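You operate a simulated robot arm through the tools that you are given. There is no shell and no other tool.

Carry out the task below with a simulated two-armed robot. There is one attempt and no reset: what you move stays moved.

JOB
Hold the mesh with the hooks lever while you move the red rod to 25 cm.
Fine: lock the rod again before the hooks come off; leave the other rods and controls.
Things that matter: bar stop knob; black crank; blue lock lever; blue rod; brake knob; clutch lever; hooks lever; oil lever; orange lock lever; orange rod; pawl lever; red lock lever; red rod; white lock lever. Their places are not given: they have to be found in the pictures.

It is judged by the outcome, as a careful person would: the job done as asked, and still so three seconds after it is handed in. It fails if anything else is knocked over, pushed out of place, dropped, spilled or broken.

ROBOT AND FRAMES
Two 7-joint arms with fingered hands on one trunk that stands fixed in place. Base frame: the origin is at the foot of the trunk, x ahead of it, y to its left, z up. Units: cm, degrees, N and s.
The left shoulder is at [3, 13.6, 125.5], the right one opposite. Each reaches about 125.3 cm from its shoulder. Payload 5 kg a hand.
Tool frame (each hand has its own): the origin (TCP) lies between the finger pads and is the grasp point; the fingertips stand 4.2 cm ahead of it; z points along the fingers, y is the line along which they close. The gripper opens to 20.8 cm; its body begins 11.9 cm behind the TCP. The gripper is a hand of 4 fingers: y runs from the thumb to the fingers, the wrist lies at [0, 0, -33.2] in the tool frame.
Orientation is told as [roll, pitch, yaw] about the base's x, y, z axes, in that order, counted from this pose: with the fingers straight down and closing along the base's y, the tool's x points along the base's -x, its y along +y and its z along -z.

CONTROLS
- The arms move only by the tool play_rows. It takes "left_steps", "right_steps" or both (then of equal length, played together; a hand with none holds still); each is a list of rows, each an object (a shift or turn left out is 0) with "slide": the shift along the base's x, y, z in units of 25 mm (1.0 is 25 mm), a list of three; "turn": the turn, a rotation vector about the base's x, y, z in units of 5 degrees (1.0 is 5 degrees), a list of three. In form: [{"slide": [dx, dy, dz], "turn": [wx, wy, wz]}, ...]. A call has 1 to 20 rows; each row shifts and turns the commanded pose from where the row before left it. A call with a number of a shift or a turn outside -1 to 1 is refused whole. Each row takes 0.2 s and may step no farther than 5 cm and 8.6 degrees from the row before; otherwise, the whole call is refused. Where a pose cannot be reached the arm comes as near as it can. A force on the tool above 90 N (or 10 N above the force at the start of the call, whichever is more), or a blocked arm, ends the call early, and 0.2 s more pass. In this call time passes only in rows, and 0.2 s behind the last. The reply holds the time, the measured pose of the TCP, the force on the tool along the base axes, the opening and the grip force, in the units named above and with some noise, with the torque about the TCP (base axes, N m) and any sound that the robot's microphone picked up.
- Cameras (640 x 400 px; columns grow to the right, rows downward): "scene" is now at [5.1, 2.25, 199.03]; the picture's right is [0.26, -0.97, 0.00], its down [-0.65, -0.17, -0.74] and it looks along [0.71, 0.19, -0.68] (base axes); focal length 335 px, centre (320, 200). "left" rides on the left gripper at [-10.1, 0, -14.5] in its tool frame; the picture's right is [0.00, -1.00, 0.00], its down [0.82, 0.00, -0.57] and it looks along [0.57, 0.00, 0.82] (tool axes); focal length 261 px, centre (320, 200). "right" rides on the right gripper at [10.1, 0, -14.5] in its tool frame; the picture's right is [0.00, 1.00, 0.00], its down [-0.82, 0.00, -0.57] and it looks along [-0.57, 0.00, 0.82] (tool axes); focal length 261 px, centre (320, 200).
- grab_frame(camera): a new picture of that camera. The clock stands still meanwhile.
- slide_trunk(by): moves the trunk up (or, below 0, down) by that many cm; the arms and the scene camera ride with it, the base frame stays. It gives what a move gives, with no picture.
- move_fingers(finger1, finger2, finger3, thumb_bend, hand): sets how far each is bent, from 0 (flat) to 1 (curled in); at 0.3 the hand is open as for a grip, at 0.7 the pads meet at the TCP. One left out holds its place. A second passes; each finger stops where it meets its share of the squeeze, and holds until it gets a number again. It is the only way to open and close the hand. It gives what a move gives, with no picture; readings hold the bend of each and the force on the fingers (four entries, about 0 where the hand has none), thumb and palm.
- turn_head(pan, tilt): turns the head with the scene camera to pan (to the left, within 143 degrees either way) and tilt (down, from -29 to 69), counted from straight ahead of the robot. It gives what a move gives.
- probe_pixels(camera, pixels): for up to 12 pixels [column, row] of the newest picture of that camera ("zoom" is the newest enlarged one), the place [x, y, z] in the base frame of the surface seen there, good to about 0.2 cm. The clock stands still meanwhile.
- inspect(camera, box): a new picture of the part [left, top, right, bottom] of that camera's present view, enlarged. The clock stands still meanwhile.
- hand_in(): hands the job in; it is judged then, once.

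Open the grippers and draw the arms clear of the work before you hand the job in, unless the task says otherwise.

The tools are called after "Call:" by a JSON object that holds its "api" and its "payload". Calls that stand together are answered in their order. play_rows: Moves the arms, as the interface text tells. Its arguments: {"type":"object","properties":{"left_steps":{"type":"array"},"right_steps":{"type":"array"}},"required":[]} The other tools are called the same way: slide_trunk (by) moves the trunk up or down; move_fingers (finger1, finger2, finger3, thumb_bend, hand) moves the fingers one by one; turn_head (pan, tilt) turns the head that bears the scene camera; grab_frame (camera) takes a picture; probe_pixels (camera, pixels) gives the place of the surface under pixels of a picture; inspect (camera, box) takes an enlarged picture of a part of a camera's view; hand_in () hands the job in.

At the start:

```text
time: 0.0
left_tcp_pos: [55.75, 33.57, 155.0]
left_tcp_rot: [0.0, 0.0, 0.1]
left_force: [0.2, 0.2, 0.6]
left_wrist_torque: [0.0, 0.0, 0.02]
left_width: 20.77
left_grasp_force: 0.1
left_shape: jaw
left_bend: [0.3, 0.3, 0.3, 0.3]
left_finger forces: [0.1, 0.0, 0.1, 0.0, 0.0, 0.0]
right_tcp_pos: [62.66, -17.98, 149.82]
right_tcp_rot: [0.0, 0.0, 0.0]
right_force: [-0.2, -1.0, 0.1]
right_wrist_torque: [0.01, 0.01, 0.01]
right_width: 20.79
right_grasp_force: 0.1
right_shape: jaw
right_bend: [0.3, 0.3, 0.3, 0.3]
right_finger forces: [0.1, 0.0, 0.0, 0.0, 0.0, 0.0]
trunk travel left (down, up): [-27.5, 21.5]
head pan, tilt (commanded): [14.9, 42.5]
```

scene: 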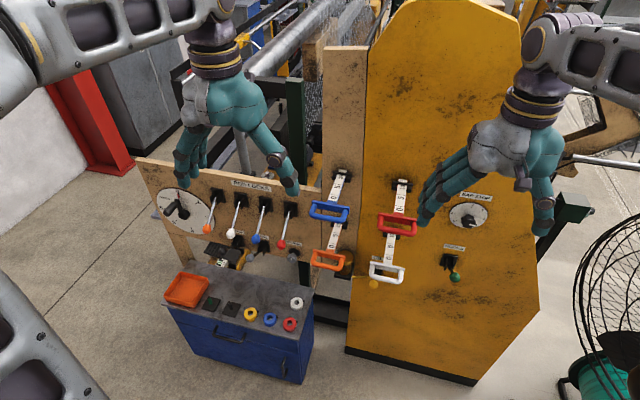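
right: 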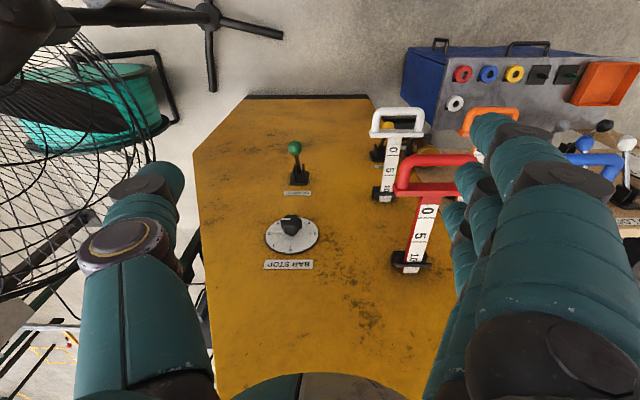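
left: 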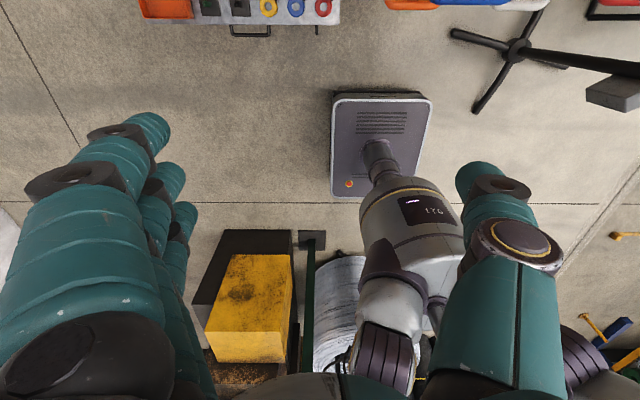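

The scene shows four rods with scales (blue, orange, red, white handles) and a row of small levers at the left (columns 208-292, row ~225). I inspect these areas enlarged to read the labels.

Call:
{"api": "inspect", "payload": {"camera": "scene", "box": [130, 150, 330, 275]}}

Call:
{"api": "inspect", "payload": {"camera": "scene", "box": [300, 160, 500, 295]}}

```text
3.20 times, centred on (230, 212) of scene
```

zoom: 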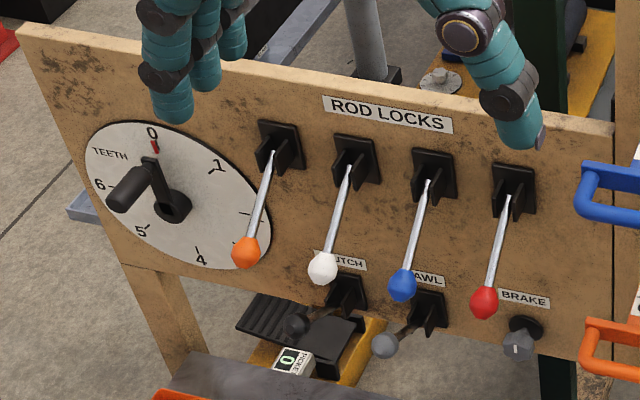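

```text
2.96 times, centred on (400, 228) of scene
```

zoom: 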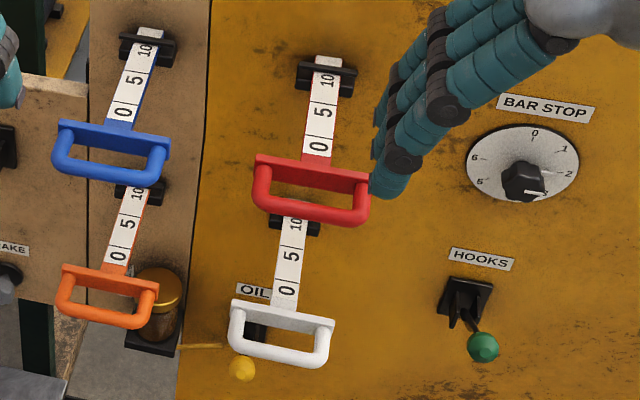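

I probe the machine parts first: levers, lock lever balls, rods and panels.

Call:
{"api": "probe_pixels", "payload": {"camera": "zoom", "pixels": [[483, 347], [465, 300], [480, 260], [535, 135], [330, 62], [322, 110], [317, 150], [312, 175], [310, 212], [400, 280], [280, 346], [360, 120]]}}

Call:
{"api": "inspect", "payload": {"camera": "scene", "box": [420, 235, 500, 285]}}

Call:
{"api": "probe_pixels", "payload": {"camera": "scene", "pixels": [[208, 228], [231, 233], [256, 239], [281, 244], [217, 197], [240, 200], [265, 205], [290, 211], [175, 207], [254, 185], [310, 220], [270, 240]]}}

```text
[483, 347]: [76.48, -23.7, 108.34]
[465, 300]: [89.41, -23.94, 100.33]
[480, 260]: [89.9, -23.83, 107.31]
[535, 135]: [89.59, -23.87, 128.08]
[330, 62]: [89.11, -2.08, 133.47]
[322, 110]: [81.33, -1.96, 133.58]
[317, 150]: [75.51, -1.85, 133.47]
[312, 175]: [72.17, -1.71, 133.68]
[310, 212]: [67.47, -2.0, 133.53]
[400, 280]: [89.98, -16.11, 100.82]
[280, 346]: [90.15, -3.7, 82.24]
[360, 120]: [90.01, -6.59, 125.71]
```

```text
8.00 times, centred on (460, 260) of scene
```

zoom: 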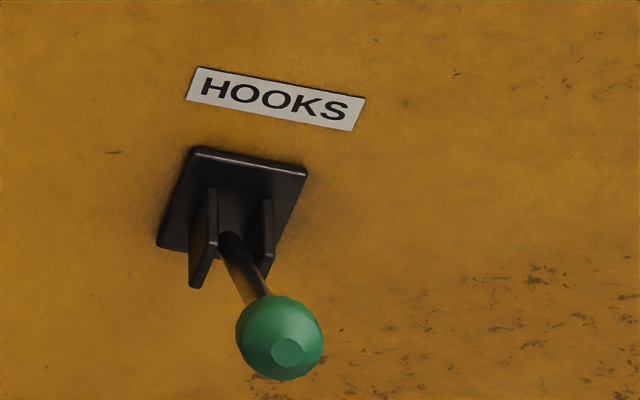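

```text
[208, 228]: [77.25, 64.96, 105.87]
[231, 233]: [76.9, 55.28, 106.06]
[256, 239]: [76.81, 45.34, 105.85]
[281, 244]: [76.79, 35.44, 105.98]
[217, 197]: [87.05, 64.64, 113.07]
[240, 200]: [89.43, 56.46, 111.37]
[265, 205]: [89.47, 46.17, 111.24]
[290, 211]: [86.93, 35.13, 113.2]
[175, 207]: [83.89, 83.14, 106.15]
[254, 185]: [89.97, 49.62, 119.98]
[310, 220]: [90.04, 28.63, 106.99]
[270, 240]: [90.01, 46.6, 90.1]
```

The hooks lever ball sits near [76.5, -23.7, 108]. I probe its pivot, label and the plate in the newest zoom to get the lever angle.

Call:
{"api": "probe_pixels", "payload": {"camera": "zoom", "pixels": [[230, 160], [180, 245], [290, 180], [205, 205], [240, 255], [260, 290], [280, 310], [287, 352], [260, 370], [275, 100], [265, 240], [200, 275]]}}

Call:
{"api": "probe_pixels", "payload": {"camera": "scene", "pixels": [[400, 187], [340, 175], [333, 220], [330, 258], [388, 272], [341, 172], [335, 205], [452, 248], [470, 210], [397, 225], [387, 245], [374, 285]]}}

```text
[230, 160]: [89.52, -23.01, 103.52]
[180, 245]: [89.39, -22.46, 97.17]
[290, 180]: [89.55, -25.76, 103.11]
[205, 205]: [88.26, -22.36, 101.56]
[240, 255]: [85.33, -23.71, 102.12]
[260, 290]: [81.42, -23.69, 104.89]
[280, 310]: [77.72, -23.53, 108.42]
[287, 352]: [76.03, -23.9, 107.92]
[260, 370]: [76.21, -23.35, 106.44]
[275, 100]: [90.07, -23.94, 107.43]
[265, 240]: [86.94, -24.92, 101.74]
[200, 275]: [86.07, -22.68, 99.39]
```

```text
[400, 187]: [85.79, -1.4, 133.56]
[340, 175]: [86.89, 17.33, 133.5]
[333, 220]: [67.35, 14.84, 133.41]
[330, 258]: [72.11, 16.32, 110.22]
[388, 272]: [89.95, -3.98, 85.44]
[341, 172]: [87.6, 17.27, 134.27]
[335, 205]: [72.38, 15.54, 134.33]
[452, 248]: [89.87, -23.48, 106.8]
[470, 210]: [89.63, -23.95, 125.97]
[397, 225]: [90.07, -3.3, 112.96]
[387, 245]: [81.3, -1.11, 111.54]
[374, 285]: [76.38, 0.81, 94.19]
```

Hooks lever: pivot about [87, -23.8, 101], ball at about [77.5, -23.7, 107.5], so it points up and out; the lock levers point down and out. I look at the other parts of the machine (mesh, hooks) with the head turned before touching anything.

Call:
{"api": "turn_head", "payload": {"pan": -10, "tilt": 30}}

Call:
{"api": "grab_frame", "payload": {"camera": "scene"}}

```text
time: 0.9
left_tcp_pos: [55.85, 33.61, 155.01]
left_tcp_rot: [0.0, 0.0, 0.0]
left_force: [0.2, 0.1, 0.4]
left_wrist_torque: [0.0, -0.02, 0.03]
left_width: 20.77
left_grasp_force: 0.0
left_shape: jaw
left_bend: [0.3, 0.3, 0.3, 0.3]
left_finger forces: [0.0, 0.0, 0.0, 0.0, 0.1, 0.0]
right_tcp_pos: [62.66, -17.98, 149.78]
right_tcp_rot: [-0.1, 0.0, 0.0]
right_force: [0.0, -1.1, -0.1]
right_wrist_torque: [-0.01, 0.0, -0.02]
right_width: 20.78
right_grasp_force: 0.1
right_shape: jaw
right_bend: [0.3, 0.3, 0.3, 0.3]
right_finger forces: [0.0, 0.0, 0.0, 0.0, 0.0, 0.0]
trunk travel left (down, up): [-27.5, 21.5]
head pan, tilt (commanded): [-10.0, 30.0]
```

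```text
taken
```

scene: 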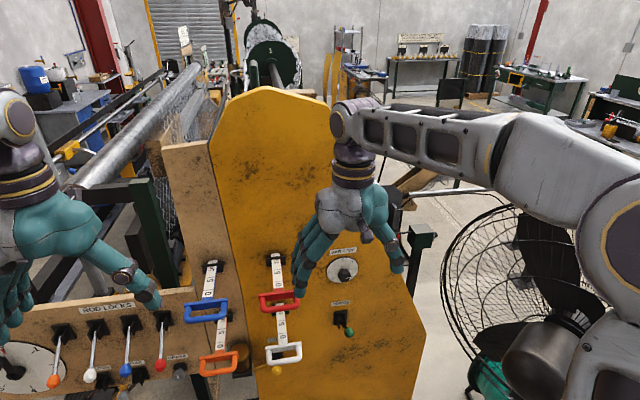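

The machine is a mesh weaver; the mesh lies behind the panel to the left (around column 190, row 130). I pan left for a look at the mesh and hooks.

Call:
{"api": "turn_head", "payload": {"pan": 30, "tilt": 25}}

Call:
{"api": "grab_frame", "payload": {"camera": "scene"}}

Call:
{"api": "inspect", "payload": {"camera": "scene", "box": [320, 60, 520, 185]}}

```text
time: 2.0
left_tcp_pos: [55.86, 33.63, 155.01]
left_tcp_rot: [0.0, 0.0, 0.0]
left_force: [-0.4, 0.3, 0.0]
left_wrist_torque: [-0.01, 0.0, -0.01]
left_width: 20.77
left_grasp_force: 0.0
left_shape: jaw
left_bend: [0.3, 0.3, 0.3, 0.3]
left_finger forces: [0.1, 0.0, 0.0, 0.0, 0.0, 0.0]
right_tcp_pos: [62.57, -17.96, 149.92]
right_tcp_rot: [0.0, 0.0, 0.1]
right_force: [0.4, 0.5, 0.0]
right_wrist_torque: [0.02, 0.0, 0.02]
right_width: 20.76
right_grasp_force: 0.1
right_shape: jaw
right_bend: [0.3, 0.3, 0.3, 0.3]
right_finger forces: [0.0, 0.0, 0.1, 0.0, 0.0, 0.1]
trunk travel left (down, up): [-27.5, 21.5]
head pan, tilt (commanded): [30.0, 25.0]
```

```text
taken
```

scene: 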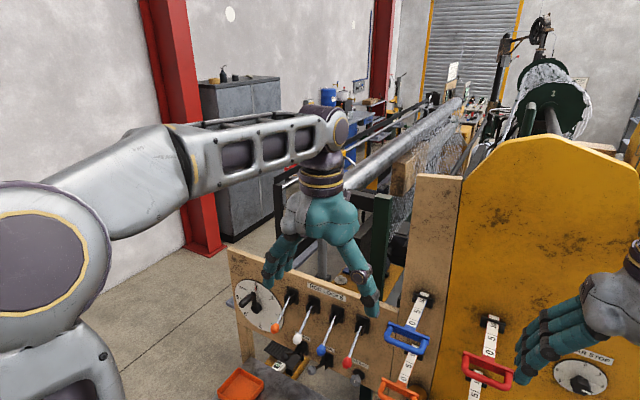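

```text
3.20 times, centred on (420, 122) of scene
```

zoom: 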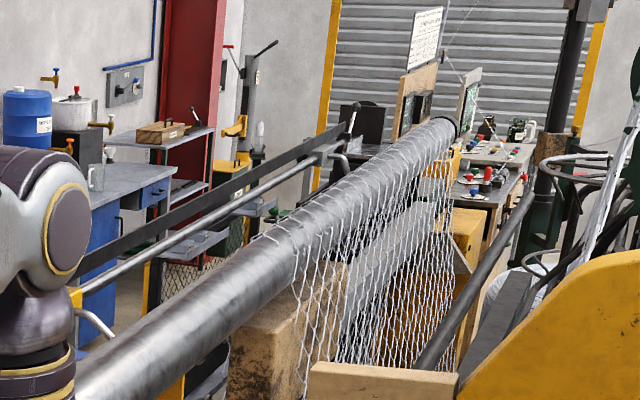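

No mesh detail matters further; the machine's front panel does. A fan stands close to the right arm, so I look right to learn where it is before I move that arm.

Call:
{"api": "turn_head", "payload": {"pan": -25, "tilt": 40}}

Call:
{"api": "grab_frame", "payload": {"camera": "scene"}}

Call:
{"api": "probe_pixels", "payload": {"camera": "scene", "pixels": [[400, 150], [340, 300], [370, 350], [440, 200], [480, 120], [560, 60], [300, 60], [450, 300]]}}

```text
time: 3.2
left_tcp_pos: [55.84, 33.7, 155.03]
left_tcp_rot: [0.0, -0.1, 0.0]
left_force: [0.6, 0.1, 0.0]
left_wrist_torque: [-0.02, 0.03, 0.0]
left_width: 20.78
left_grasp_force: 0.1
left_shape: jaw
left_bend: [0.3, 0.3, 0.3, 0.3]
left_finger forces: [0.1, 0.1, 0.0, 0.0, 0.1, 0.0]
right_tcp_pos: [62.61, -18.0, 149.9]
right_tcp_rot: [-0.1, 0.0, 0.0]
right_force: [0.6, 0.4, 0.3]
right_wrist_torque: [0.04, 0.0, 0.0]
right_width: 20.79
right_grasp_force: 0.0
right_shape: jaw
right_bend: [0.3, 0.3, 0.3, 0.3]
right_finger forces: [0.0, 0.1, 0.0, 0.1, 0.1, 0.1]
trunk travel left (down, up): [-27.5, 21.5]
head pan, tilt (commanded): [-25.0, 40.0]
```

```text
taken
```

scene: 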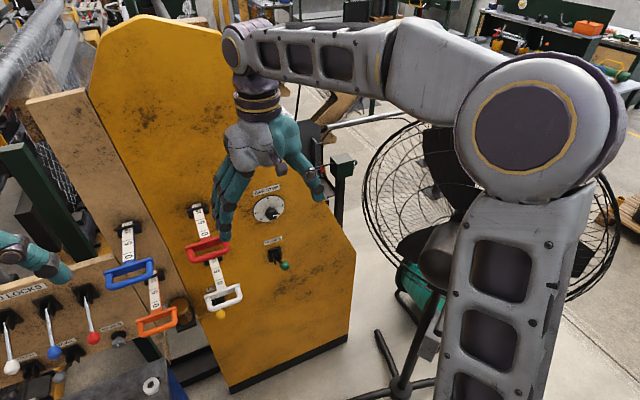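

```text
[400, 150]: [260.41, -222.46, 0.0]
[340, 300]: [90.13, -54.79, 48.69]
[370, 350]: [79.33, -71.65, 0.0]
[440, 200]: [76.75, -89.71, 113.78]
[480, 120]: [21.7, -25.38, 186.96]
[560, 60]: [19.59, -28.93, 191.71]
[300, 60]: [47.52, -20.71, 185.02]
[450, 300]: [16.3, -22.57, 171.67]
```

The right elbow is high at about [20, -27, 187] and the fan is at about [77, -90, 114], well to the right. I draw the right hand back from the panel and start turning its fingers to point ahead.

Call:
{"api": "play_rows", "payload": {"right_steps": [{"slide": [-1, -0.4, 0]}, {"slide": [-1, -0.4, 0]}, {"slide": [-1, -0.4, 0]}, {"slide": [-1, -0.4, -0.2]}, {"slide": [-0.8, -0.4, -0.5], "turn": [0, -1, 0]}, {"slide": [0, 0, -0.9], "turn": [0, -1, 0]}, {"slide": [0, 0, -0.9], "turn": [0, -1, 0]}, {"slide": [0, 0, -0.9], "turn": [0, -1, 0]}, {"slide": [0, 0, -0.9], "turn": [0, -1, 0]}, {"slide": [0, 0, -0.9], "turn": [0, -1, 0]}, {"slide": [0, 0, -0.9], "turn": [0, -1, 0]}, {"slide": [0, 0, -0.9], "turn": [0, -1, 0]}, {"slide": [0, 0, -0.9], "turn": [0, -1, 0]}]}}

Call:
{"api": "grab_frame", "payload": {"camera": "scene"}}

```text
time: 6.0
left_tcp_pos: [55.95, 33.48, 154.97]
left_tcp_rot: [0.0, 0.0, 0.0]
left_force: [-0.4, -1.4, -0.9]
left_wrist_torque: [0.01, 0.07, -0.01]
left_width: 20.79
left_grasp_force: 0.0
left_shape: jaw
left_bend: [0.3, 0.3, 0.3, 0.3]
left_finger forces: [0.0, 0.1, 0.1, 0.1, 0.0, 0.1]
right_tcp_pos: [56.76, -23.9, 133.93]
right_tcp_rot: [0.2, -43.7, -0.3]
right_force: [0.2, -1.3, 0.9]
right_wrist_torque: [0.04, 0.07, 0.1]
right_width: 20.79
right_grasp_force: 0.1
right_shape: jaw
right_bend: [0.3, 0.3, 0.3, 0.3]
right_finger forces: [0.0, 0.0, 0.0, 0.0, 0.1, 0.0]
right hand out of reach, approached as far as the arm can: row 12, 13
trunk travel left (down, up): [-27.5, 21.5]
head pan, tilt (commanded): [-25.0, 40.0]
```

```text
taken
```

scene: 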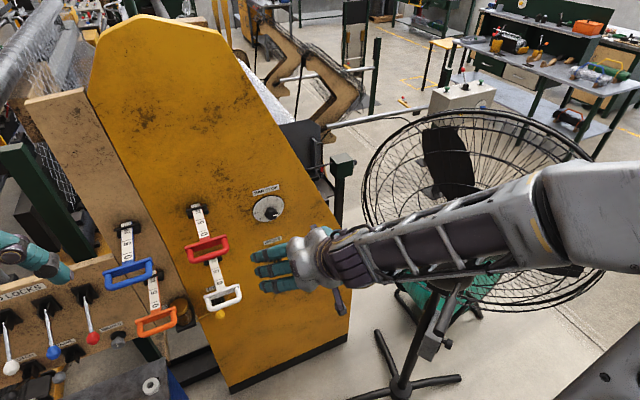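

The reach reply says the elbow is folded to its limit, so the wrist must stay about 45 cm from the shoulder. I check where the right forearm and elbow now are relative to the fan.

Call:
{"api": "probe_pixels", "payload": {"camera": "scene", "pixels": [[560, 220], [600, 200], [450, 245], [360, 260], [300, 265], [400, 215], [480, 290], [620, 270], [430, 190], [450, 330]]}}

Call:
{"api": "grab_frame", "payload": {"camera": "right"}}

```text
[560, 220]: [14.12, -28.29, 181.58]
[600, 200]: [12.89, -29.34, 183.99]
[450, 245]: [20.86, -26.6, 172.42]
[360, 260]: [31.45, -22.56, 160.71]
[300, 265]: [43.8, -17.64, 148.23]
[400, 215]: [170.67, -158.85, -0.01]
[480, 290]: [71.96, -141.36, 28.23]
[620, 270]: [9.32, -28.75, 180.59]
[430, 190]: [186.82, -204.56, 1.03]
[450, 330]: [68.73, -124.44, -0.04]
```

```text
taken
```

right: 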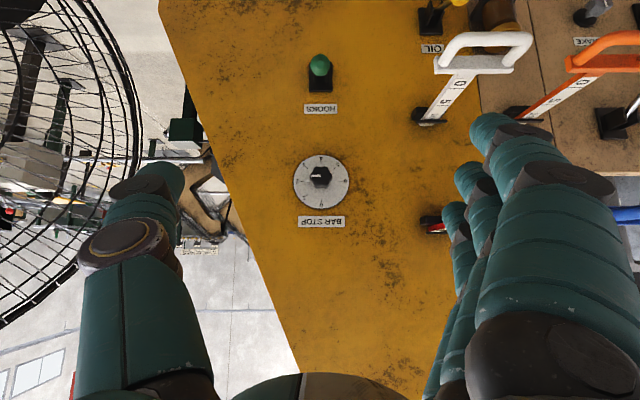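

The right elbow is up at [10, -28, 180], clear of the fan (y about -90 to -140). I close the right hand into a pinch to use its tips as a pusher for the hooks lever and look at its shape.

Call:
{"api": "move_fingers", "payload": {"hand": "right", "finger1": 0.7, "finger2": 0.7, "finger3": 0.7, "thumb_bend": 0.7}}

Call:
{"api": "grab_frame", "payload": {"camera": "right"}}

Call:
{"api": "grab_frame", "payload": {"camera": "scene"}}

```text
time: 7.0
left_tcp_pos: [55.8, 33.57, 155.1]
left_tcp_rot: [-0.1, 0.0, 0.0]
left_force: [0.1, -0.4, -0.4]
left_wrist_torque: [-0.03, -0.01, 0.02]
left_width: 20.8
left_grasp_force: 0.1
left_shape: jaw
left_bend: [0.3, 0.3, 0.3, 0.3]
left_finger forces: [0.0, 0.1, 0.0, 0.1, 0.0, 0.1]
right_tcp_pos: [56.8, -23.93, 134.03]
right_tcp_rot: [-0.2, -43.8, -0.1]
right_force: [0.6, -0.6, 0.2]
right_wrist_torque: [0.01, 0.01, 0.01]
right_width: 3.22
right_grasp_force: 0.1
right_shape: fingers
right_bend: [0.7, 0.7, 0.7, 0.7]
right_finger forces: [0.0, 0.0, 0.0, 0.1, 0.1, 0.0]
trunk travel left (down, up): [-27.5, 21.5]
head pan, tilt (commanded): [-25.0, 40.0]
```

```text
taken
```

right: 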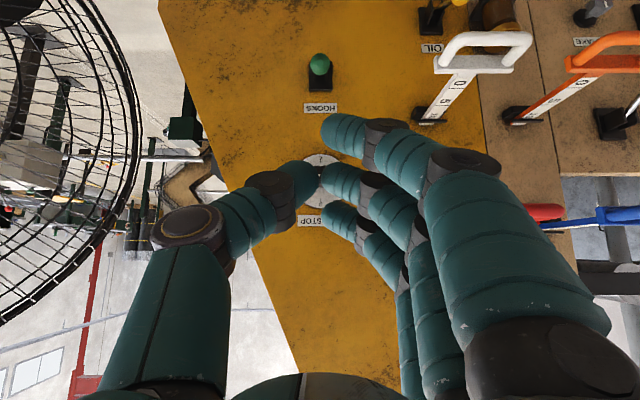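

```text
taken
```

scene: 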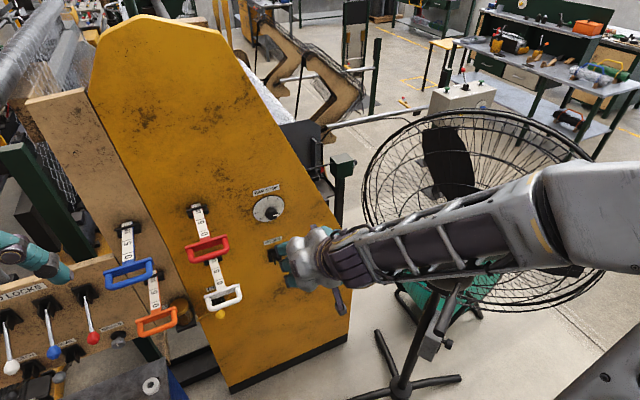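

The closed hand's three fingertips show at (345,130), (340,183), (338,215), with the thumb tip at (310,180). I probe those for the true tip geometry relative to the TCP.

Call:
{"api": "probe_pixels", "payload": {"camera": "right", "pixels": [[330, 130], [335, 180], [335, 210], [305, 178], [345, 118], [320, 68], [320, 190], [330, 107], [460, 62], [545, 212], [325, 228], [430, 155]]}}

```text
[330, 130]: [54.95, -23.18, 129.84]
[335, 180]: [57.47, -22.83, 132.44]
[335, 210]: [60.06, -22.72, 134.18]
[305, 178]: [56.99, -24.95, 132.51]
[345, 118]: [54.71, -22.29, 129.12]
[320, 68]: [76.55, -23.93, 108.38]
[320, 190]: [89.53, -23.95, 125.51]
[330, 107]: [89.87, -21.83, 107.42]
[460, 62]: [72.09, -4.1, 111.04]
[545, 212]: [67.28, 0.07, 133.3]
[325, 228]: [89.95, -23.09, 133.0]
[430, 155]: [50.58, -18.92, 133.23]
```

Fingers are spaced about 3.3 cm apart along tool x, tips about 2 cm past the TCP. I check how far the bar stop knob and red handle stand out, so the right hand can clear them.

Call:
{"api": "inspect", "payload": {"camera": "scene", "box": [180, 180, 340, 280]}}

Call:
{"api": "probe_pixels", "payload": {"camera": "zoom", "pixels": [[360, 120], [355, 110], [30, 270], [95, 285], [170, 250], [110, 245], [60, 250], [100, 262], [160, 275], [180, 455], [180, 300], [35, 290]]}}

```text
4.00 times, centred on (260, 230) of scene
```

zoom: 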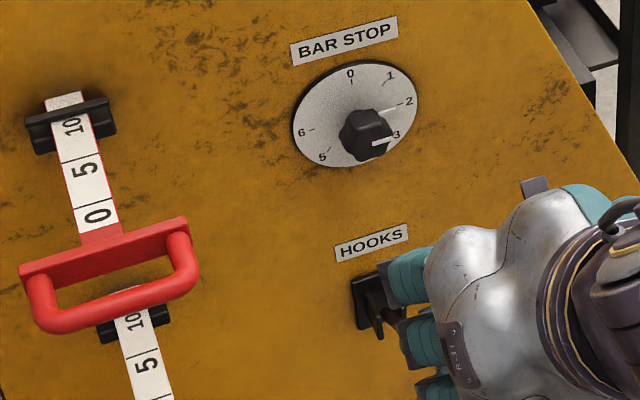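

```text
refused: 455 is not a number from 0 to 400
```

The zoom shows the red handle as a back plate with a U-shaped tube in front, and the knob at (368,133). I probe these points.

Call:
{"api": "probe_pixels", "payload": {"camera": "zoom", "pixels": [[368, 130], [378, 145], [45, 320], [100, 317], [190, 280], [115, 280], [60, 285], [105, 235], [165, 262], [185, 240], [70, 125], [25, 280]]}}

Call:
{"api": "inspect", "payload": {"camera": "scene", "box": [180, 195, 236, 230]}}

```text
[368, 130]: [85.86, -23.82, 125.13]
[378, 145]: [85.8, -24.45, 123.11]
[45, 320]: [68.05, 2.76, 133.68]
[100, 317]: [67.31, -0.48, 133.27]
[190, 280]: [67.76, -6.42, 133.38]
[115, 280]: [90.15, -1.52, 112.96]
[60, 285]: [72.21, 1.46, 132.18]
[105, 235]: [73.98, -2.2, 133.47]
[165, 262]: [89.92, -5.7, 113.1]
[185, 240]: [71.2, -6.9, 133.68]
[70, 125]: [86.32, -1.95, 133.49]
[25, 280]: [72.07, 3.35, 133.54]
```

```text
11.43 times, centred on (208, 212) of scene
```

zoom: 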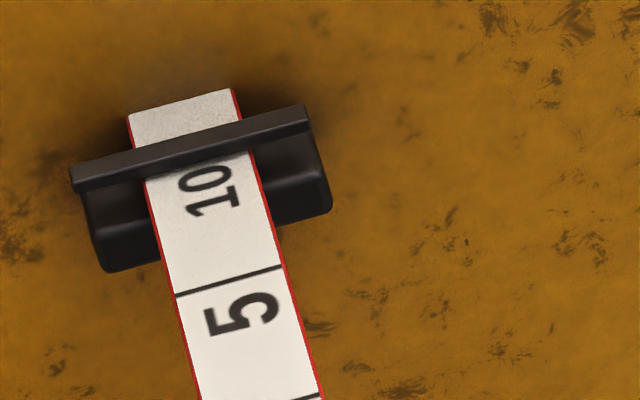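

The scale passes under a thin black bridge at about x = 87, which looks like the index. I enlarge the whole red scale to see where the marks lie relative to their numbers.

Call:
{"api": "inspect", "payload": {"camera": "scene", "box": [176, 200, 240, 240]}}

Call:
{"api": "probe_pixels", "payload": {"camera": "zoom", "pixels": [[195, 90], [235, 105], [205, 85], [240, 205], [240, 215], [285, 330], [225, 128], [215, 60], [260, 260], [200, 145], [310, 380], [280, 345]]}}

```text
10.00 times, centred on (208, 220) of scene
```

zoom: 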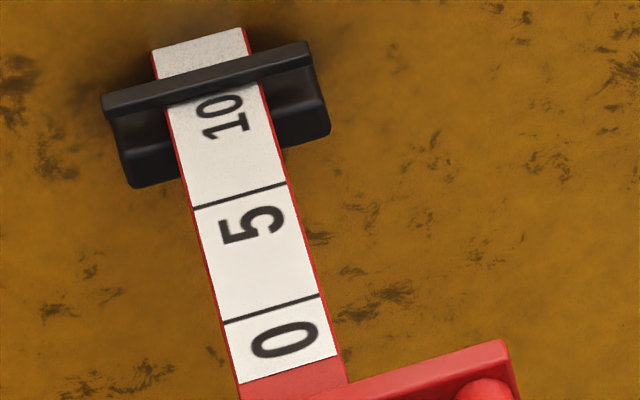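

```text
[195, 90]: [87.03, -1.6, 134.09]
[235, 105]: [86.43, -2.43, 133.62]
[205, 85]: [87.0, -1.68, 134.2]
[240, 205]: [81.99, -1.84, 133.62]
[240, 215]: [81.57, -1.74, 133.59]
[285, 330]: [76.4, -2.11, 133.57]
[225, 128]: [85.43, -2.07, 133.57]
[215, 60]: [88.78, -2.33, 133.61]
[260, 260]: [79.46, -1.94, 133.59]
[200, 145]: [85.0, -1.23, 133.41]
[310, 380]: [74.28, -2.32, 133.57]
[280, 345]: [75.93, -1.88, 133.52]
```

Lines: "0" at x≈77.3, "5" at x≈82.3, so the "10" line is at about 87.3, right under the index bridge at x≈87: the rod reads 10 and must come out by 15 cm. I enlarge the red handle to measure its loop.

Call:
{"api": "turn_head", "payload": {"pan": -3, "tilt": 45}}

Call:
{"api": "grab_frame", "payload": {"camera": "scene"}}

```text
time: 7.9
left_tcp_pos: [55.85, 33.53, 155.06]
left_tcp_rot: [0.0, 0.0, 0.0]
left_force: [0.0, 0.5, 0.6]
left_wrist_torque: [-0.01, -0.01, 0.01]
left_width: 20.8
left_grasp_force: 0.0
left_shape: jaw
left_bend: [0.3, 0.3, 0.3, 0.3]
left_finger forces: [0.0, 0.0, 0.0, 0.1, 0.1, 0.0]
right_tcp_pos: [56.79, -23.96, 133.94]
right_tcp_rot: [-0.2, -43.8, 0.0]
right_force: [-0.2, 0.1, 0.1]
right_wrist_torque: [0.0, 0.01, 0.01]
right_width: 3.23
right_grasp_force: 0.1
right_shape: fingers
right_bend: [0.7, 0.7, 0.7, 0.7]
right_finger forces: [0.0, 0.1, 0.1, 0.0, 0.0, 0.0]
trunk travel left (down, up): [-27.5, 21.5]
head pan, tilt (commanded): [-3.0, 45.0]
```

```text
taken
```

scene: 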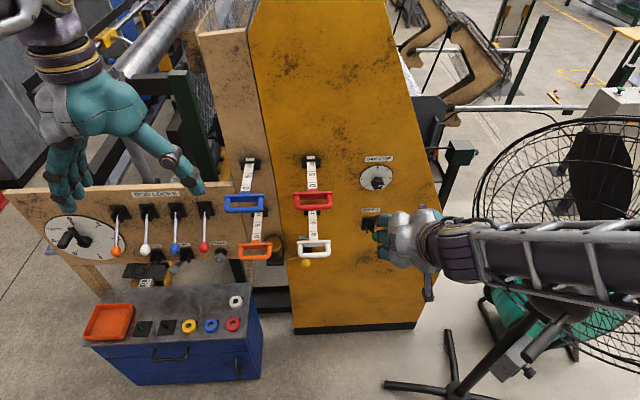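

The red handle is now at (313, 200). I enlarge it and probe the loop edges.

Call:
{"api": "inspect", "payload": {"camera": "scene", "box": [284, 180, 340, 215]}}

Call:
{"api": "probe_pixels", "payload": {"camera": "zoom", "pixels": [[330, 130], [330, 150], [330, 175], [330, 195], [330, 250], [330, 265], [330, 280], [330, 300], [150, 200], [500, 200], [100, 270], [540, 270]]}}

```text
11.43 times, centred on (312, 198) of scene
```

zoom: 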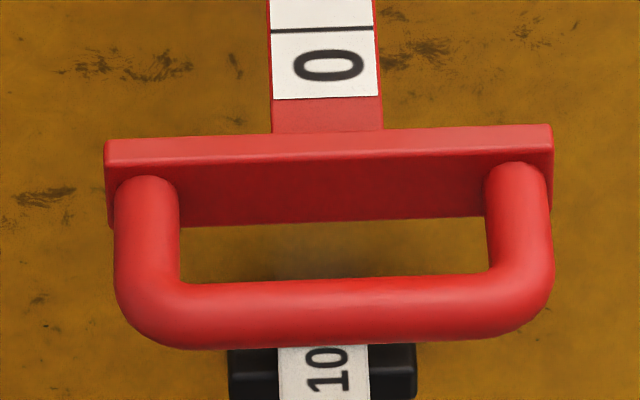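

```text
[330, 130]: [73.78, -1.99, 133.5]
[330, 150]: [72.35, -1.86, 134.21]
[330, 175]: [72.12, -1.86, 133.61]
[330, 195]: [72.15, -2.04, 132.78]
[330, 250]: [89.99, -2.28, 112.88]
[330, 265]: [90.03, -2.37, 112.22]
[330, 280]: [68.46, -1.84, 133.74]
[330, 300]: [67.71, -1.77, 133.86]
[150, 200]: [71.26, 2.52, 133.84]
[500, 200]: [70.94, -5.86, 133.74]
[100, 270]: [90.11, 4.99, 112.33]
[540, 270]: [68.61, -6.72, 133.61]
```

The loop's gap is about 3.6 cm in x (tube back edge 68.5, plate face 72.15) and 7 cm wide in y (-5.4 to 1.8). The arms fold too tightly for low work, so I raise the trunk 15 cm to gain room, and open the right fingers.

Call:
{"api": "slide_trunk", "payload": {"by": 15}}

Call:
{"api": "move_fingers", "payload": {"hand": "right", "finger1": 0.3, "finger2": 0.3, "finger3": 0.3, "thumb_bend": 0.3}}

Call:
{"api": "grab_frame", "payload": {"camera": "scene"}}

```text
time: 9.6
left_tcp_pos: [55.87, 33.69, 169.94]
left_tcp_rot: [0.0, 0.1, 0.0]
left_force: [0.3, 0.0, 0.1]
left_wrist_torque: [0.0, 0.05, 0.0]
left_width: 20.79
left_grasp_force: 0.1
left_shape: jaw
left_bend: [0.3, 0.3, 0.3, 0.3]
left_finger forces: [0.0, 0.1, 0.1, 0.0, 0.0, 0.1]
right_tcp_pos: [56.89, -23.96, 149.03]
right_tcp_rot: [-0.2, -43.8, 0.0]
right_force: [0.5, -0.1, -0.3]
right_wrist_torque: [-0.01, 0.05, 0.01]
right_width: 3.22
right_grasp_force: 0.0
right_shape: fingers
right_bend: [0.7, 0.7, 0.7, 0.7]
right_finger forces: [0.1, 0.0, 0.0, 0.0, 0.1, 0.0]
trunk travel left (down, up): [-42.5, 6.5]
head pan, tilt (commanded): [-3.0, 45.0]
```

```text
time: 10.6
left_tcp_pos: [55.82, 33.65, 170.0]
left_tcp_rot: [0.0, 0.0, 0.0]
left_force: [0.5, 0.1, -0.4]
left_wrist_torque: [0.0, -0.02, -0.02]
left_width: 20.76
left_grasp_force: 0.1
left_shape: jaw
left_bend: [0.3, 0.3, 0.3, 0.3]
left_finger forces: [0.0, 0.0, 0.0, 0.0, 0.0, 0.0]
right_tcp_pos: [56.75, -24.02, 149.03]
right_tcp_rot: [-0.3, -43.8, 0.0]
right_force: [-0.1, -0.1, -0.1]
right_wrist_torque: [0.0, -0.02, 0.0]
right_width: 22.32
right_grasp_force: 0.1
right_shape: fingers
right_bend: [0.3, 0.3, 0.3, 0.3]
right_finger forces: [0.1, 0.0, 0.0, 0.0, 0.0, 0.0]
trunk travel left (down, up): [-42.5, 6.5]
head pan, tilt (commanded): [-3.0, 45.0]
```

```text
taken
```

scene: 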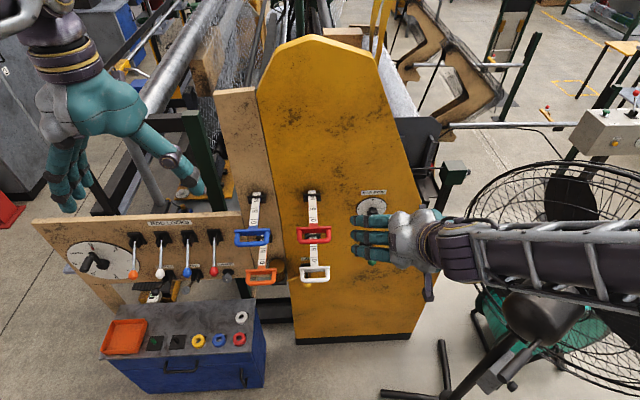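

The right hand is open at [56.8, -24, 149]. I move it right and forward and down to about [72, -34, 131], pitching the fingers more level so its finger side will pass above the hooks ball.

Call:
{"api": "play_rows", "payload": {"right_steps": [{"slide": [0.7, -0.5, -0.9], "turn": [0, -0.4, 0]}, {"slide": [0.7, -0.5, -0.9], "turn": [0, -0.4, 0]}, {"slide": [0.7, -0.5, -0.9], "turn": [0, -0.4, 0]}, {"slide": [0.7, -0.5, -0.9], "turn": [0, -0.4, 0]}, {"slide": [0.7, -0.5, -0.9], "turn": [0, -0.4, 0]}, {"slide": [0.7, -0.5, -0.9], "turn": [0, -0.4, 0]}, {"slide": [0.7, -0.5, -0.9], "turn": [0, -0.4, 0]}, {"slide": [0.7, -0.5, -0.9], "turn": [0, -0.4, 0]}]}}

Call:
{"api": "grab_frame", "payload": {"camera": "right"}}

Call:
{"api": "grab_frame", "payload": {"camera": "scene"}}

```text
time: 12.4
left_tcp_pos: [55.73, 33.51, 169.89]
left_tcp_rot: [0.1, 0.0, 0.0]
left_force: [1.9, 2.5, -1.4]
left_wrist_torque: [-0.33, 0.2, -0.03]
left_width: 20.77
left_grasp_force: 0.1
left_shape: jaw
left_bend: [0.3, 0.3, 0.3, 0.3]
left_finger forces: [0.1, 0.0, 0.0, 0.0, 0.0, 0.0]
right_tcp_pos: [70.9, -34.64, 131.11]
right_tcp_rot: [-1.7, -59.8, 1.1]
right_force: [-5.8, -12.5, -17.8]
right_wrist_torque: [0.71, -2.44, 1.24]
right_width: 22.4
right_grasp_force: 0.1
right_shape: fingers
right_bend: [0.3, 0.3, 0.3, 0.3]
right_finger forces: [0.0, 0.1, 0.0, 0.1, 0.1, 0.0]
trunk travel left (down, up): [-42.5, 6.5]
head pan, tilt (commanded): [-3.0, 45.0]
```

```text
taken
```

right: 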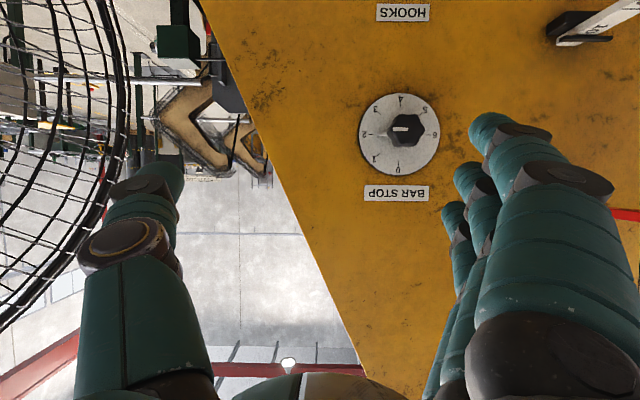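

```text
taken
```

scene: 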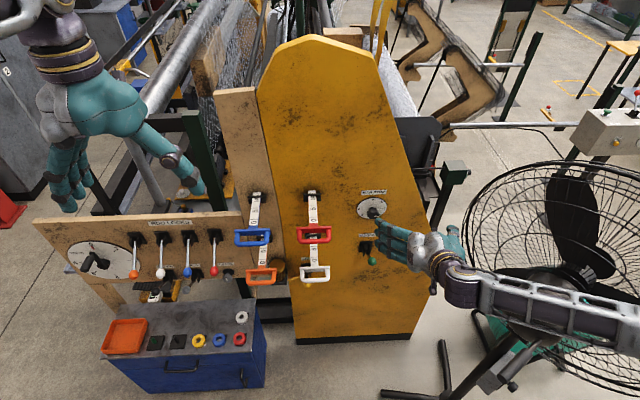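

The right reading shows an unexpected force of about 22 N, so something may be touching the right arm. I look to the right before moving further.

Call:
{"api": "turn_head", "payload": {"pan": -45, "tilt": 45}}

Call:
{"api": "grab_frame", "payload": {"camera": "scene"}}

```text
time: 13.5
left_tcp_pos: [55.81, 33.52, 170.02]
left_tcp_rot: [0.0, 0.1, 0.1]
left_force: [0.3, 0.0, -0.4]
left_wrist_torque: [0.0, -0.01, 0.0]
left_width: 20.77
left_grasp_force: 0.0
left_shape: jaw
left_bend: [0.3, 0.3, 0.3, 0.3]
left_finger forces: [0.0, 0.0, 0.0, 0.1, 0.0, 0.1]
right_tcp_pos: [71.21, -33.65, 131.82]
right_tcp_rot: [-2.6, -60.3, 2.8]
right_force: [-0.3, 0.0, 0.1]
right_wrist_torque: [0.0, 0.02, -0.01]
right_width: 22.42
right_grasp_force: 0.1
right_shape: fingers
right_bend: [0.3, 0.3, 0.3, 0.3]
right_finger forces: [0.0, 0.1, 0.0, 0.0, 0.0, 0.1]
trunk travel left (down, up): [-42.5, 6.5]
head pan, tilt (commanded): [-45.0, 45.0]
```

```text
taken
```

scene: 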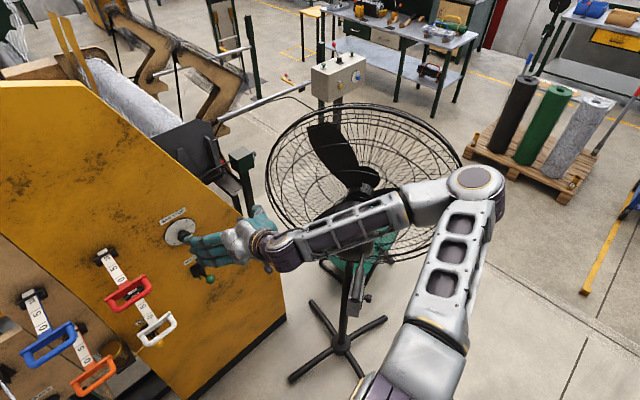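

The force is now zero: it was a dynamic swing of the elbow, which has moved out to the right (475, 185). I check its distance to the fan.

Call:
{"api": "probe_pixels", "payload": {"camera": "scene", "pixels": [[475, 178], [500, 195], [430, 195], [350, 225], [280, 250], [400, 190], [330, 150], [440, 130], [370, 270], [345, 300], [300, 200], [450, 280]]}}

```text
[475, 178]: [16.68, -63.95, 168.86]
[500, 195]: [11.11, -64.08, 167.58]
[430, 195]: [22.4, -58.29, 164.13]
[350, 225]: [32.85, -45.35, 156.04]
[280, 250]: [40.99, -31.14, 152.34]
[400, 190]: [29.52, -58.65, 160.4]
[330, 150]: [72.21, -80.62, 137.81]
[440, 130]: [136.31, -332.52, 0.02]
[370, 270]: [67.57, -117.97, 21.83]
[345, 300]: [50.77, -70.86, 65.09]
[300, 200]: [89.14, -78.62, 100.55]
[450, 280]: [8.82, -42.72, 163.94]
```

The elbow is at [15, -64, 168] and the fan blade at [72, -81, 138]. I map the fan grille's extent nearest the arm.

Call:
{"api": "inspect", "payload": {"camera": "scene", "box": [250, 90, 410, 190]}}

Call:
{"api": "inspect", "payload": {"camera": "scene", "box": [270, 200, 430, 300]}}

```text
4.00 times, centred on (330, 140) of scene
```

zoom: 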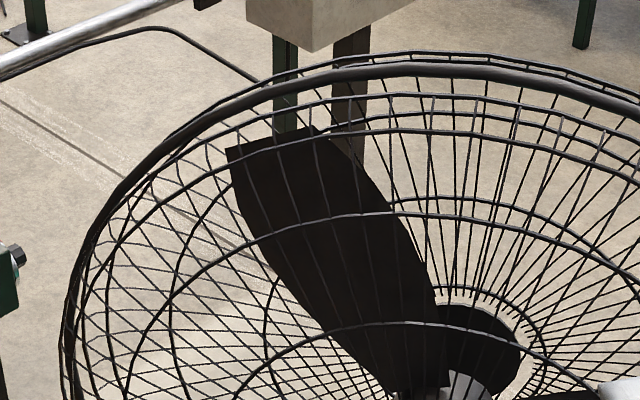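

```text
4.00 times, centred on (350, 250) of scene
```

zoom: 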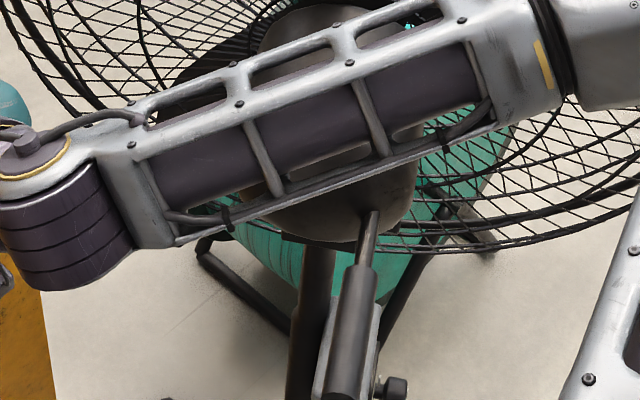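

I probe the fan motor housing and the rear grille wires in the second zoom.

Call:
{"api": "probe_pixels", "payload": {"camera": "zoom", "pixels": [[350, 205], [300, 210], [320, 20], [368, 230], [335, 290], [600, 220], [60, 70], [500, 245], [400, 200], [110, 105], [540, 235], [210, 60]]}}

Call:
{"api": "probe_pixels", "payload": {"camera": "scene", "pixels": [[332, 106], [268, 165], [275, 130], [300, 113], [370, 104], [420, 115], [458, 155], [275, 195], [340, 143], [345, 171]]}}

```text
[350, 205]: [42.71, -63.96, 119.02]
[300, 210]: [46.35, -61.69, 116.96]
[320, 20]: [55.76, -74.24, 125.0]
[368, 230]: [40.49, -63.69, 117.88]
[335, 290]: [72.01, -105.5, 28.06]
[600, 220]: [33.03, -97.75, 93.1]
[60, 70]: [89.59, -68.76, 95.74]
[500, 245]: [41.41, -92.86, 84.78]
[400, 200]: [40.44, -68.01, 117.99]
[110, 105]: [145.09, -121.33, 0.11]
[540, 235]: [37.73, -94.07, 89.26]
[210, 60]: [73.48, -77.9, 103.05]
```

```text
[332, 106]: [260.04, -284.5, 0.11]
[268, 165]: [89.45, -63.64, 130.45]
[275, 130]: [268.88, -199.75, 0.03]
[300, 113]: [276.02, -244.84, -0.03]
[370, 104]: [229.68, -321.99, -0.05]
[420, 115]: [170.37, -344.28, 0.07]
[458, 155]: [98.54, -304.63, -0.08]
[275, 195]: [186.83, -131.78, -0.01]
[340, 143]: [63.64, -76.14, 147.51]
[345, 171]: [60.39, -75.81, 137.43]
```

The fan's motor housing reaches toward the robot at about [41, -64, 118], so I must keep the right forearm well above or left of it. Now I take a fresh right camera picture to locate the lowest finger against the hooks ball.

Call:
{"api": "grab_frame", "payload": {"camera": "right"}}

Call:
{"api": "probe_pixels", "payload": {"camera": "right", "pixels": [[480, 130], [500, 150], [520, 200], [550, 250], [465, 180], [455, 215], [140, 180], [545, 180], [500, 120], [590, 300]]}}

```text
taken
```

right: 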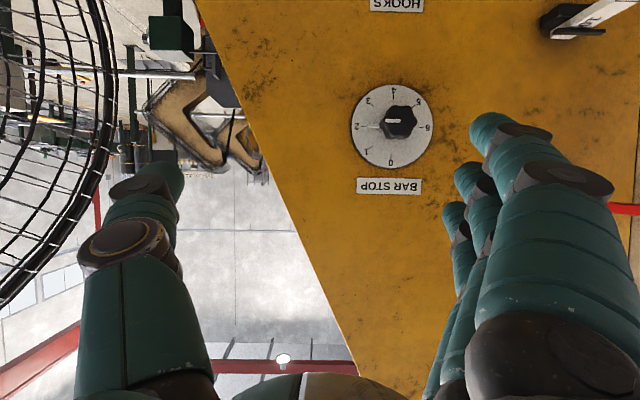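

```text
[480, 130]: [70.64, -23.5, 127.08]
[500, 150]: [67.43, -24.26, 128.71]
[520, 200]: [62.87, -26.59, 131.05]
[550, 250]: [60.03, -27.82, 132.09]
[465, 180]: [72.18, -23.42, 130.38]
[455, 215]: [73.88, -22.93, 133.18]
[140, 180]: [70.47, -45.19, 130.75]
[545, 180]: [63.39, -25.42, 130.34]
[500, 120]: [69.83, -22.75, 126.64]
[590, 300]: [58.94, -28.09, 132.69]
```

The lowest finger's tip lies at tool (4.5, 10, 2), so with TCP y ≈ -34 that finger runs right above the hooks ball. I advance to a pre-contact pose about 3.5 cm above the ball, levelling the hand to -75 pitch.

Call:
{"api": "play_rows", "payload": {"right_steps": [{"slide": [0.4, 0, -0.72], "turn": [0, -0.375, 0]}, {"slide": [0.4, 0, -0.72], "turn": [0, -0.375, 0]}, {"slide": [0.4, 0, -0.72], "turn": [0, -0.375, 0]}, {"slide": [0.4, 0, -0.72], "turn": [0, -0.375, 0]}, {"slide": [0.4, 0, -0.72], "turn": [0, -0.375, 0]}, {"slide": [0.4, 0, -0.72], "turn": [0, -0.375, 0]}, {"slide": [0.4, 0, -0.72], "turn": [0, -0.375, 0]}, {"slide": [0.4, 0, -0.72], "turn": [0, -0.375, 0]}]}}

Call:
{"api": "grab_frame", "payload": {"camera": "right"}}

Call:
{"api": "grab_frame", "payload": {"camera": "scene"}}

```text
time: 15.3
left_tcp_pos: [55.96, 33.69, 170.05]
left_tcp_rot: [0.0, 0.0, 0.0]
left_force: [0.0, 0.1, 0.3]
left_wrist_torque: [-0.04, 0.03, -0.02]
left_width: 20.75
left_grasp_force: 0.1
left_shape: jaw
left_bend: [0.3, 0.3, 0.3, 0.3]
left_finger forces: [0.1, 0.1, 0.0, 0.0, 0.0, 0.0]
right_tcp_pos: [79.15, -41.08, 120.55]
right_tcp_rot: [1.2, -74.1, 0.1]
right_force: [1.2, -0.2, -0.1]
right_wrist_torque: [-0.05, 0.05, -0.01]
right_width: 22.42
right_grasp_force: 0.1
right_shape: fingers
right_bend: [0.3, 0.3, 0.3, 0.3]
right_finger forces: [0.1, 0.0, 0.0, 0.0, 0.0, 0.0]
right hand out of reach, approached as far as the arm can: row 4, 5, 6, 7, 8
trunk travel left (down, up): [-42.5, 6.5]
head pan, tilt (commanded): [-45.0, 45.0]
```

```text
taken
```

right: 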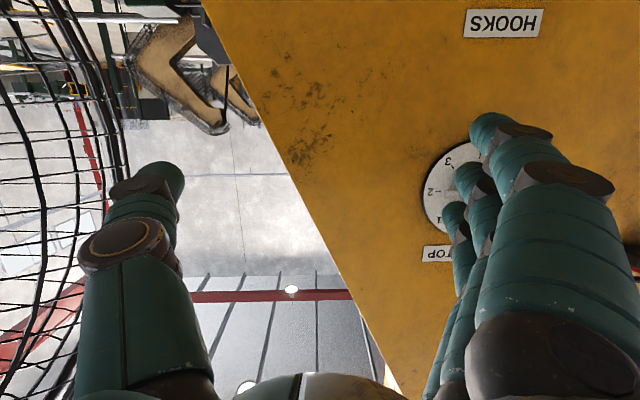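

```text
taken
```

scene: 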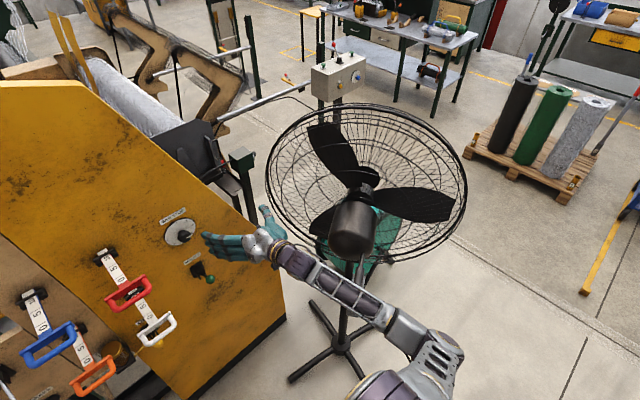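

The reply says out of reach (y ended at -41 instead of -34) and the elbow has dropped low. I check how close the forearm is to the fan now.

Call:
{"api": "probe_pixels", "payload": {"camera": "scene", "pixels": [[430, 345], [455, 350], [400, 330], [345, 290], [310, 265], [290, 255], [355, 245], [362, 275], [335, 285], [385, 380]]}}

```text
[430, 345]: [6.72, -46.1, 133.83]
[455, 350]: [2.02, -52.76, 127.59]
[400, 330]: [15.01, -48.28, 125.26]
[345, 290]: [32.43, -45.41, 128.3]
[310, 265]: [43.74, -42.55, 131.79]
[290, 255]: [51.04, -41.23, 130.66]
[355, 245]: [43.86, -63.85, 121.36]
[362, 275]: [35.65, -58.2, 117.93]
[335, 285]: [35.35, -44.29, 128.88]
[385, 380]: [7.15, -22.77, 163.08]
```

The forearm now passes about 9 cm from the fan's rear rod, which is too tight. I back out up and left while pitching the fingers down again, so the elbow can return upward.

Call:
{"api": "play_rows", "payload": {"right_steps": [{"slide": [-0.3, 0.4, 0.8], "turn": [0, 0.6, 0]}, {"slide": [-0.3, 0.4, 0.8], "turn": [0, 0.6, 0]}, {"slide": [-0.3, 0.4, 0.8], "turn": [0, 0.6, 0]}, {"slide": [-0.3, 0.4, 0.8], "turn": [0, 0.6, 0]}, {"slide": [-0.3, 0.4, 0.8], "turn": [0, 0.6, 0]}]}}

Call:
{"api": "grab_frame", "payload": {"camera": "scene"}}

```text
time: 16.5
left_tcp_pos: [55.84, 33.72, 169.96]
left_tcp_rot: [0.0, 0.0, 0.0]
left_force: [0.2, -0.4, -0.3]
left_wrist_torque: [-0.04, 0.0, 0.01]
left_width: 20.8
left_grasp_force: 0.0
left_shape: jaw
left_bend: [0.3, 0.3, 0.3, 0.3]
left_finger forces: [0.0, 0.0, 0.0, 0.0, 0.0, 0.0]
right_tcp_pos: [75.35, -36.2, 130.51]
right_tcp_rot: [-0.1, -59.7, -0.1]
right_force: [0.2, -0.4, -0.5]
right_wrist_torque: [-0.01, -0.11, -0.02]
right_width: 22.43
right_grasp_force: 0.0
right_shape: fingers
right_bend: [0.3, 0.3, 0.3, 0.3]
right_finger forces: [0.0, 0.0, 0.1, 0.1, 0.0, 0.0]
trunk travel left (down, up): [-42.5, 6.5]
head pan, tilt (commanded): [-45.0, 45.0]
```

```text
taken
```

scene: 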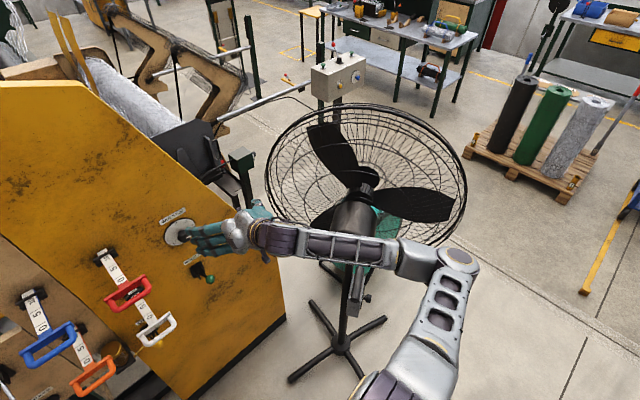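

The elbow is rising again at (455, 260). I continue backing out and pitching the hand down.

Call:
{"api": "play_rows", "payload": {"right_steps": [{"slide": [-0.5, 0.3, 0.7], "turn": [0, 0.6, 0]}, {"slide": [-0.5, 0.3, 0.7], "turn": [0, 0.6, 0]}, {"slide": [-0.5, 0.3, 0.7], "turn": [0, 0.6, 0]}, {"slide": [-0.5, 0.3, 0.7], "turn": [0, 0.6, 0]}, {"slide": [-0.5, 0.3, 0.7], "turn": [0, 0.6, 0]}, {"slide": [-0.5, 0.3, 0.7], "turn": [0, 0.6, 0]}, {"slide": [-0.5, 0.3, 0.7], "turn": [0, 0.6, 0]}, {"slide": [-0.5, 0.3, 0.7], "turn": [0, 0.6, 0]}]}}

Call:
{"api": "grab_frame", "payload": {"camera": "scene"}}

```text
time: 18.3
left_tcp_pos: [55.74, 33.82, 169.99]
left_tcp_rot: [0.0, 0.0, 0.1]
left_force: [-1.0, 0.9, 0.0]
left_wrist_torque: [-0.15, -0.08, 0.01]
left_width: 20.78
left_grasp_force: 0.0
left_shape: jaw
left_bend: [0.3, 0.3, 0.3, 0.3]
left_finger forces: [0.1, 0.0, 0.1, 0.1, 0.0, 0.1]
right_tcp_pos: [65.17, -29.86, 144.65]
right_tcp_rot: [-0.4, -35.9, 0.0]
right_force: [0.3, 0.3, 0.9]
right_wrist_torque: [-0.07, -0.05, -0.05]
right_width: 22.41
right_grasp_force: 0.0
right_shape: fingers
right_bend: [0.3, 0.3, 0.3, 0.3]
right_finger forces: [0.0, 0.1, 0.0, 0.0, 0.0, 0.0]
trunk travel left (down, up): [-42.5, 6.5]
head pan, tilt (commanded): [-45.0, 45.0]
```

```text
taken
```

scene: 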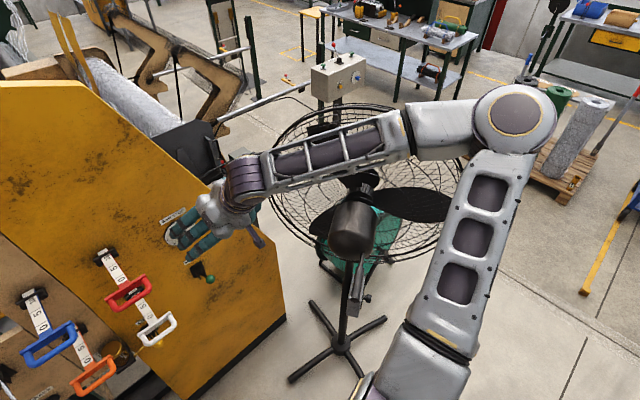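

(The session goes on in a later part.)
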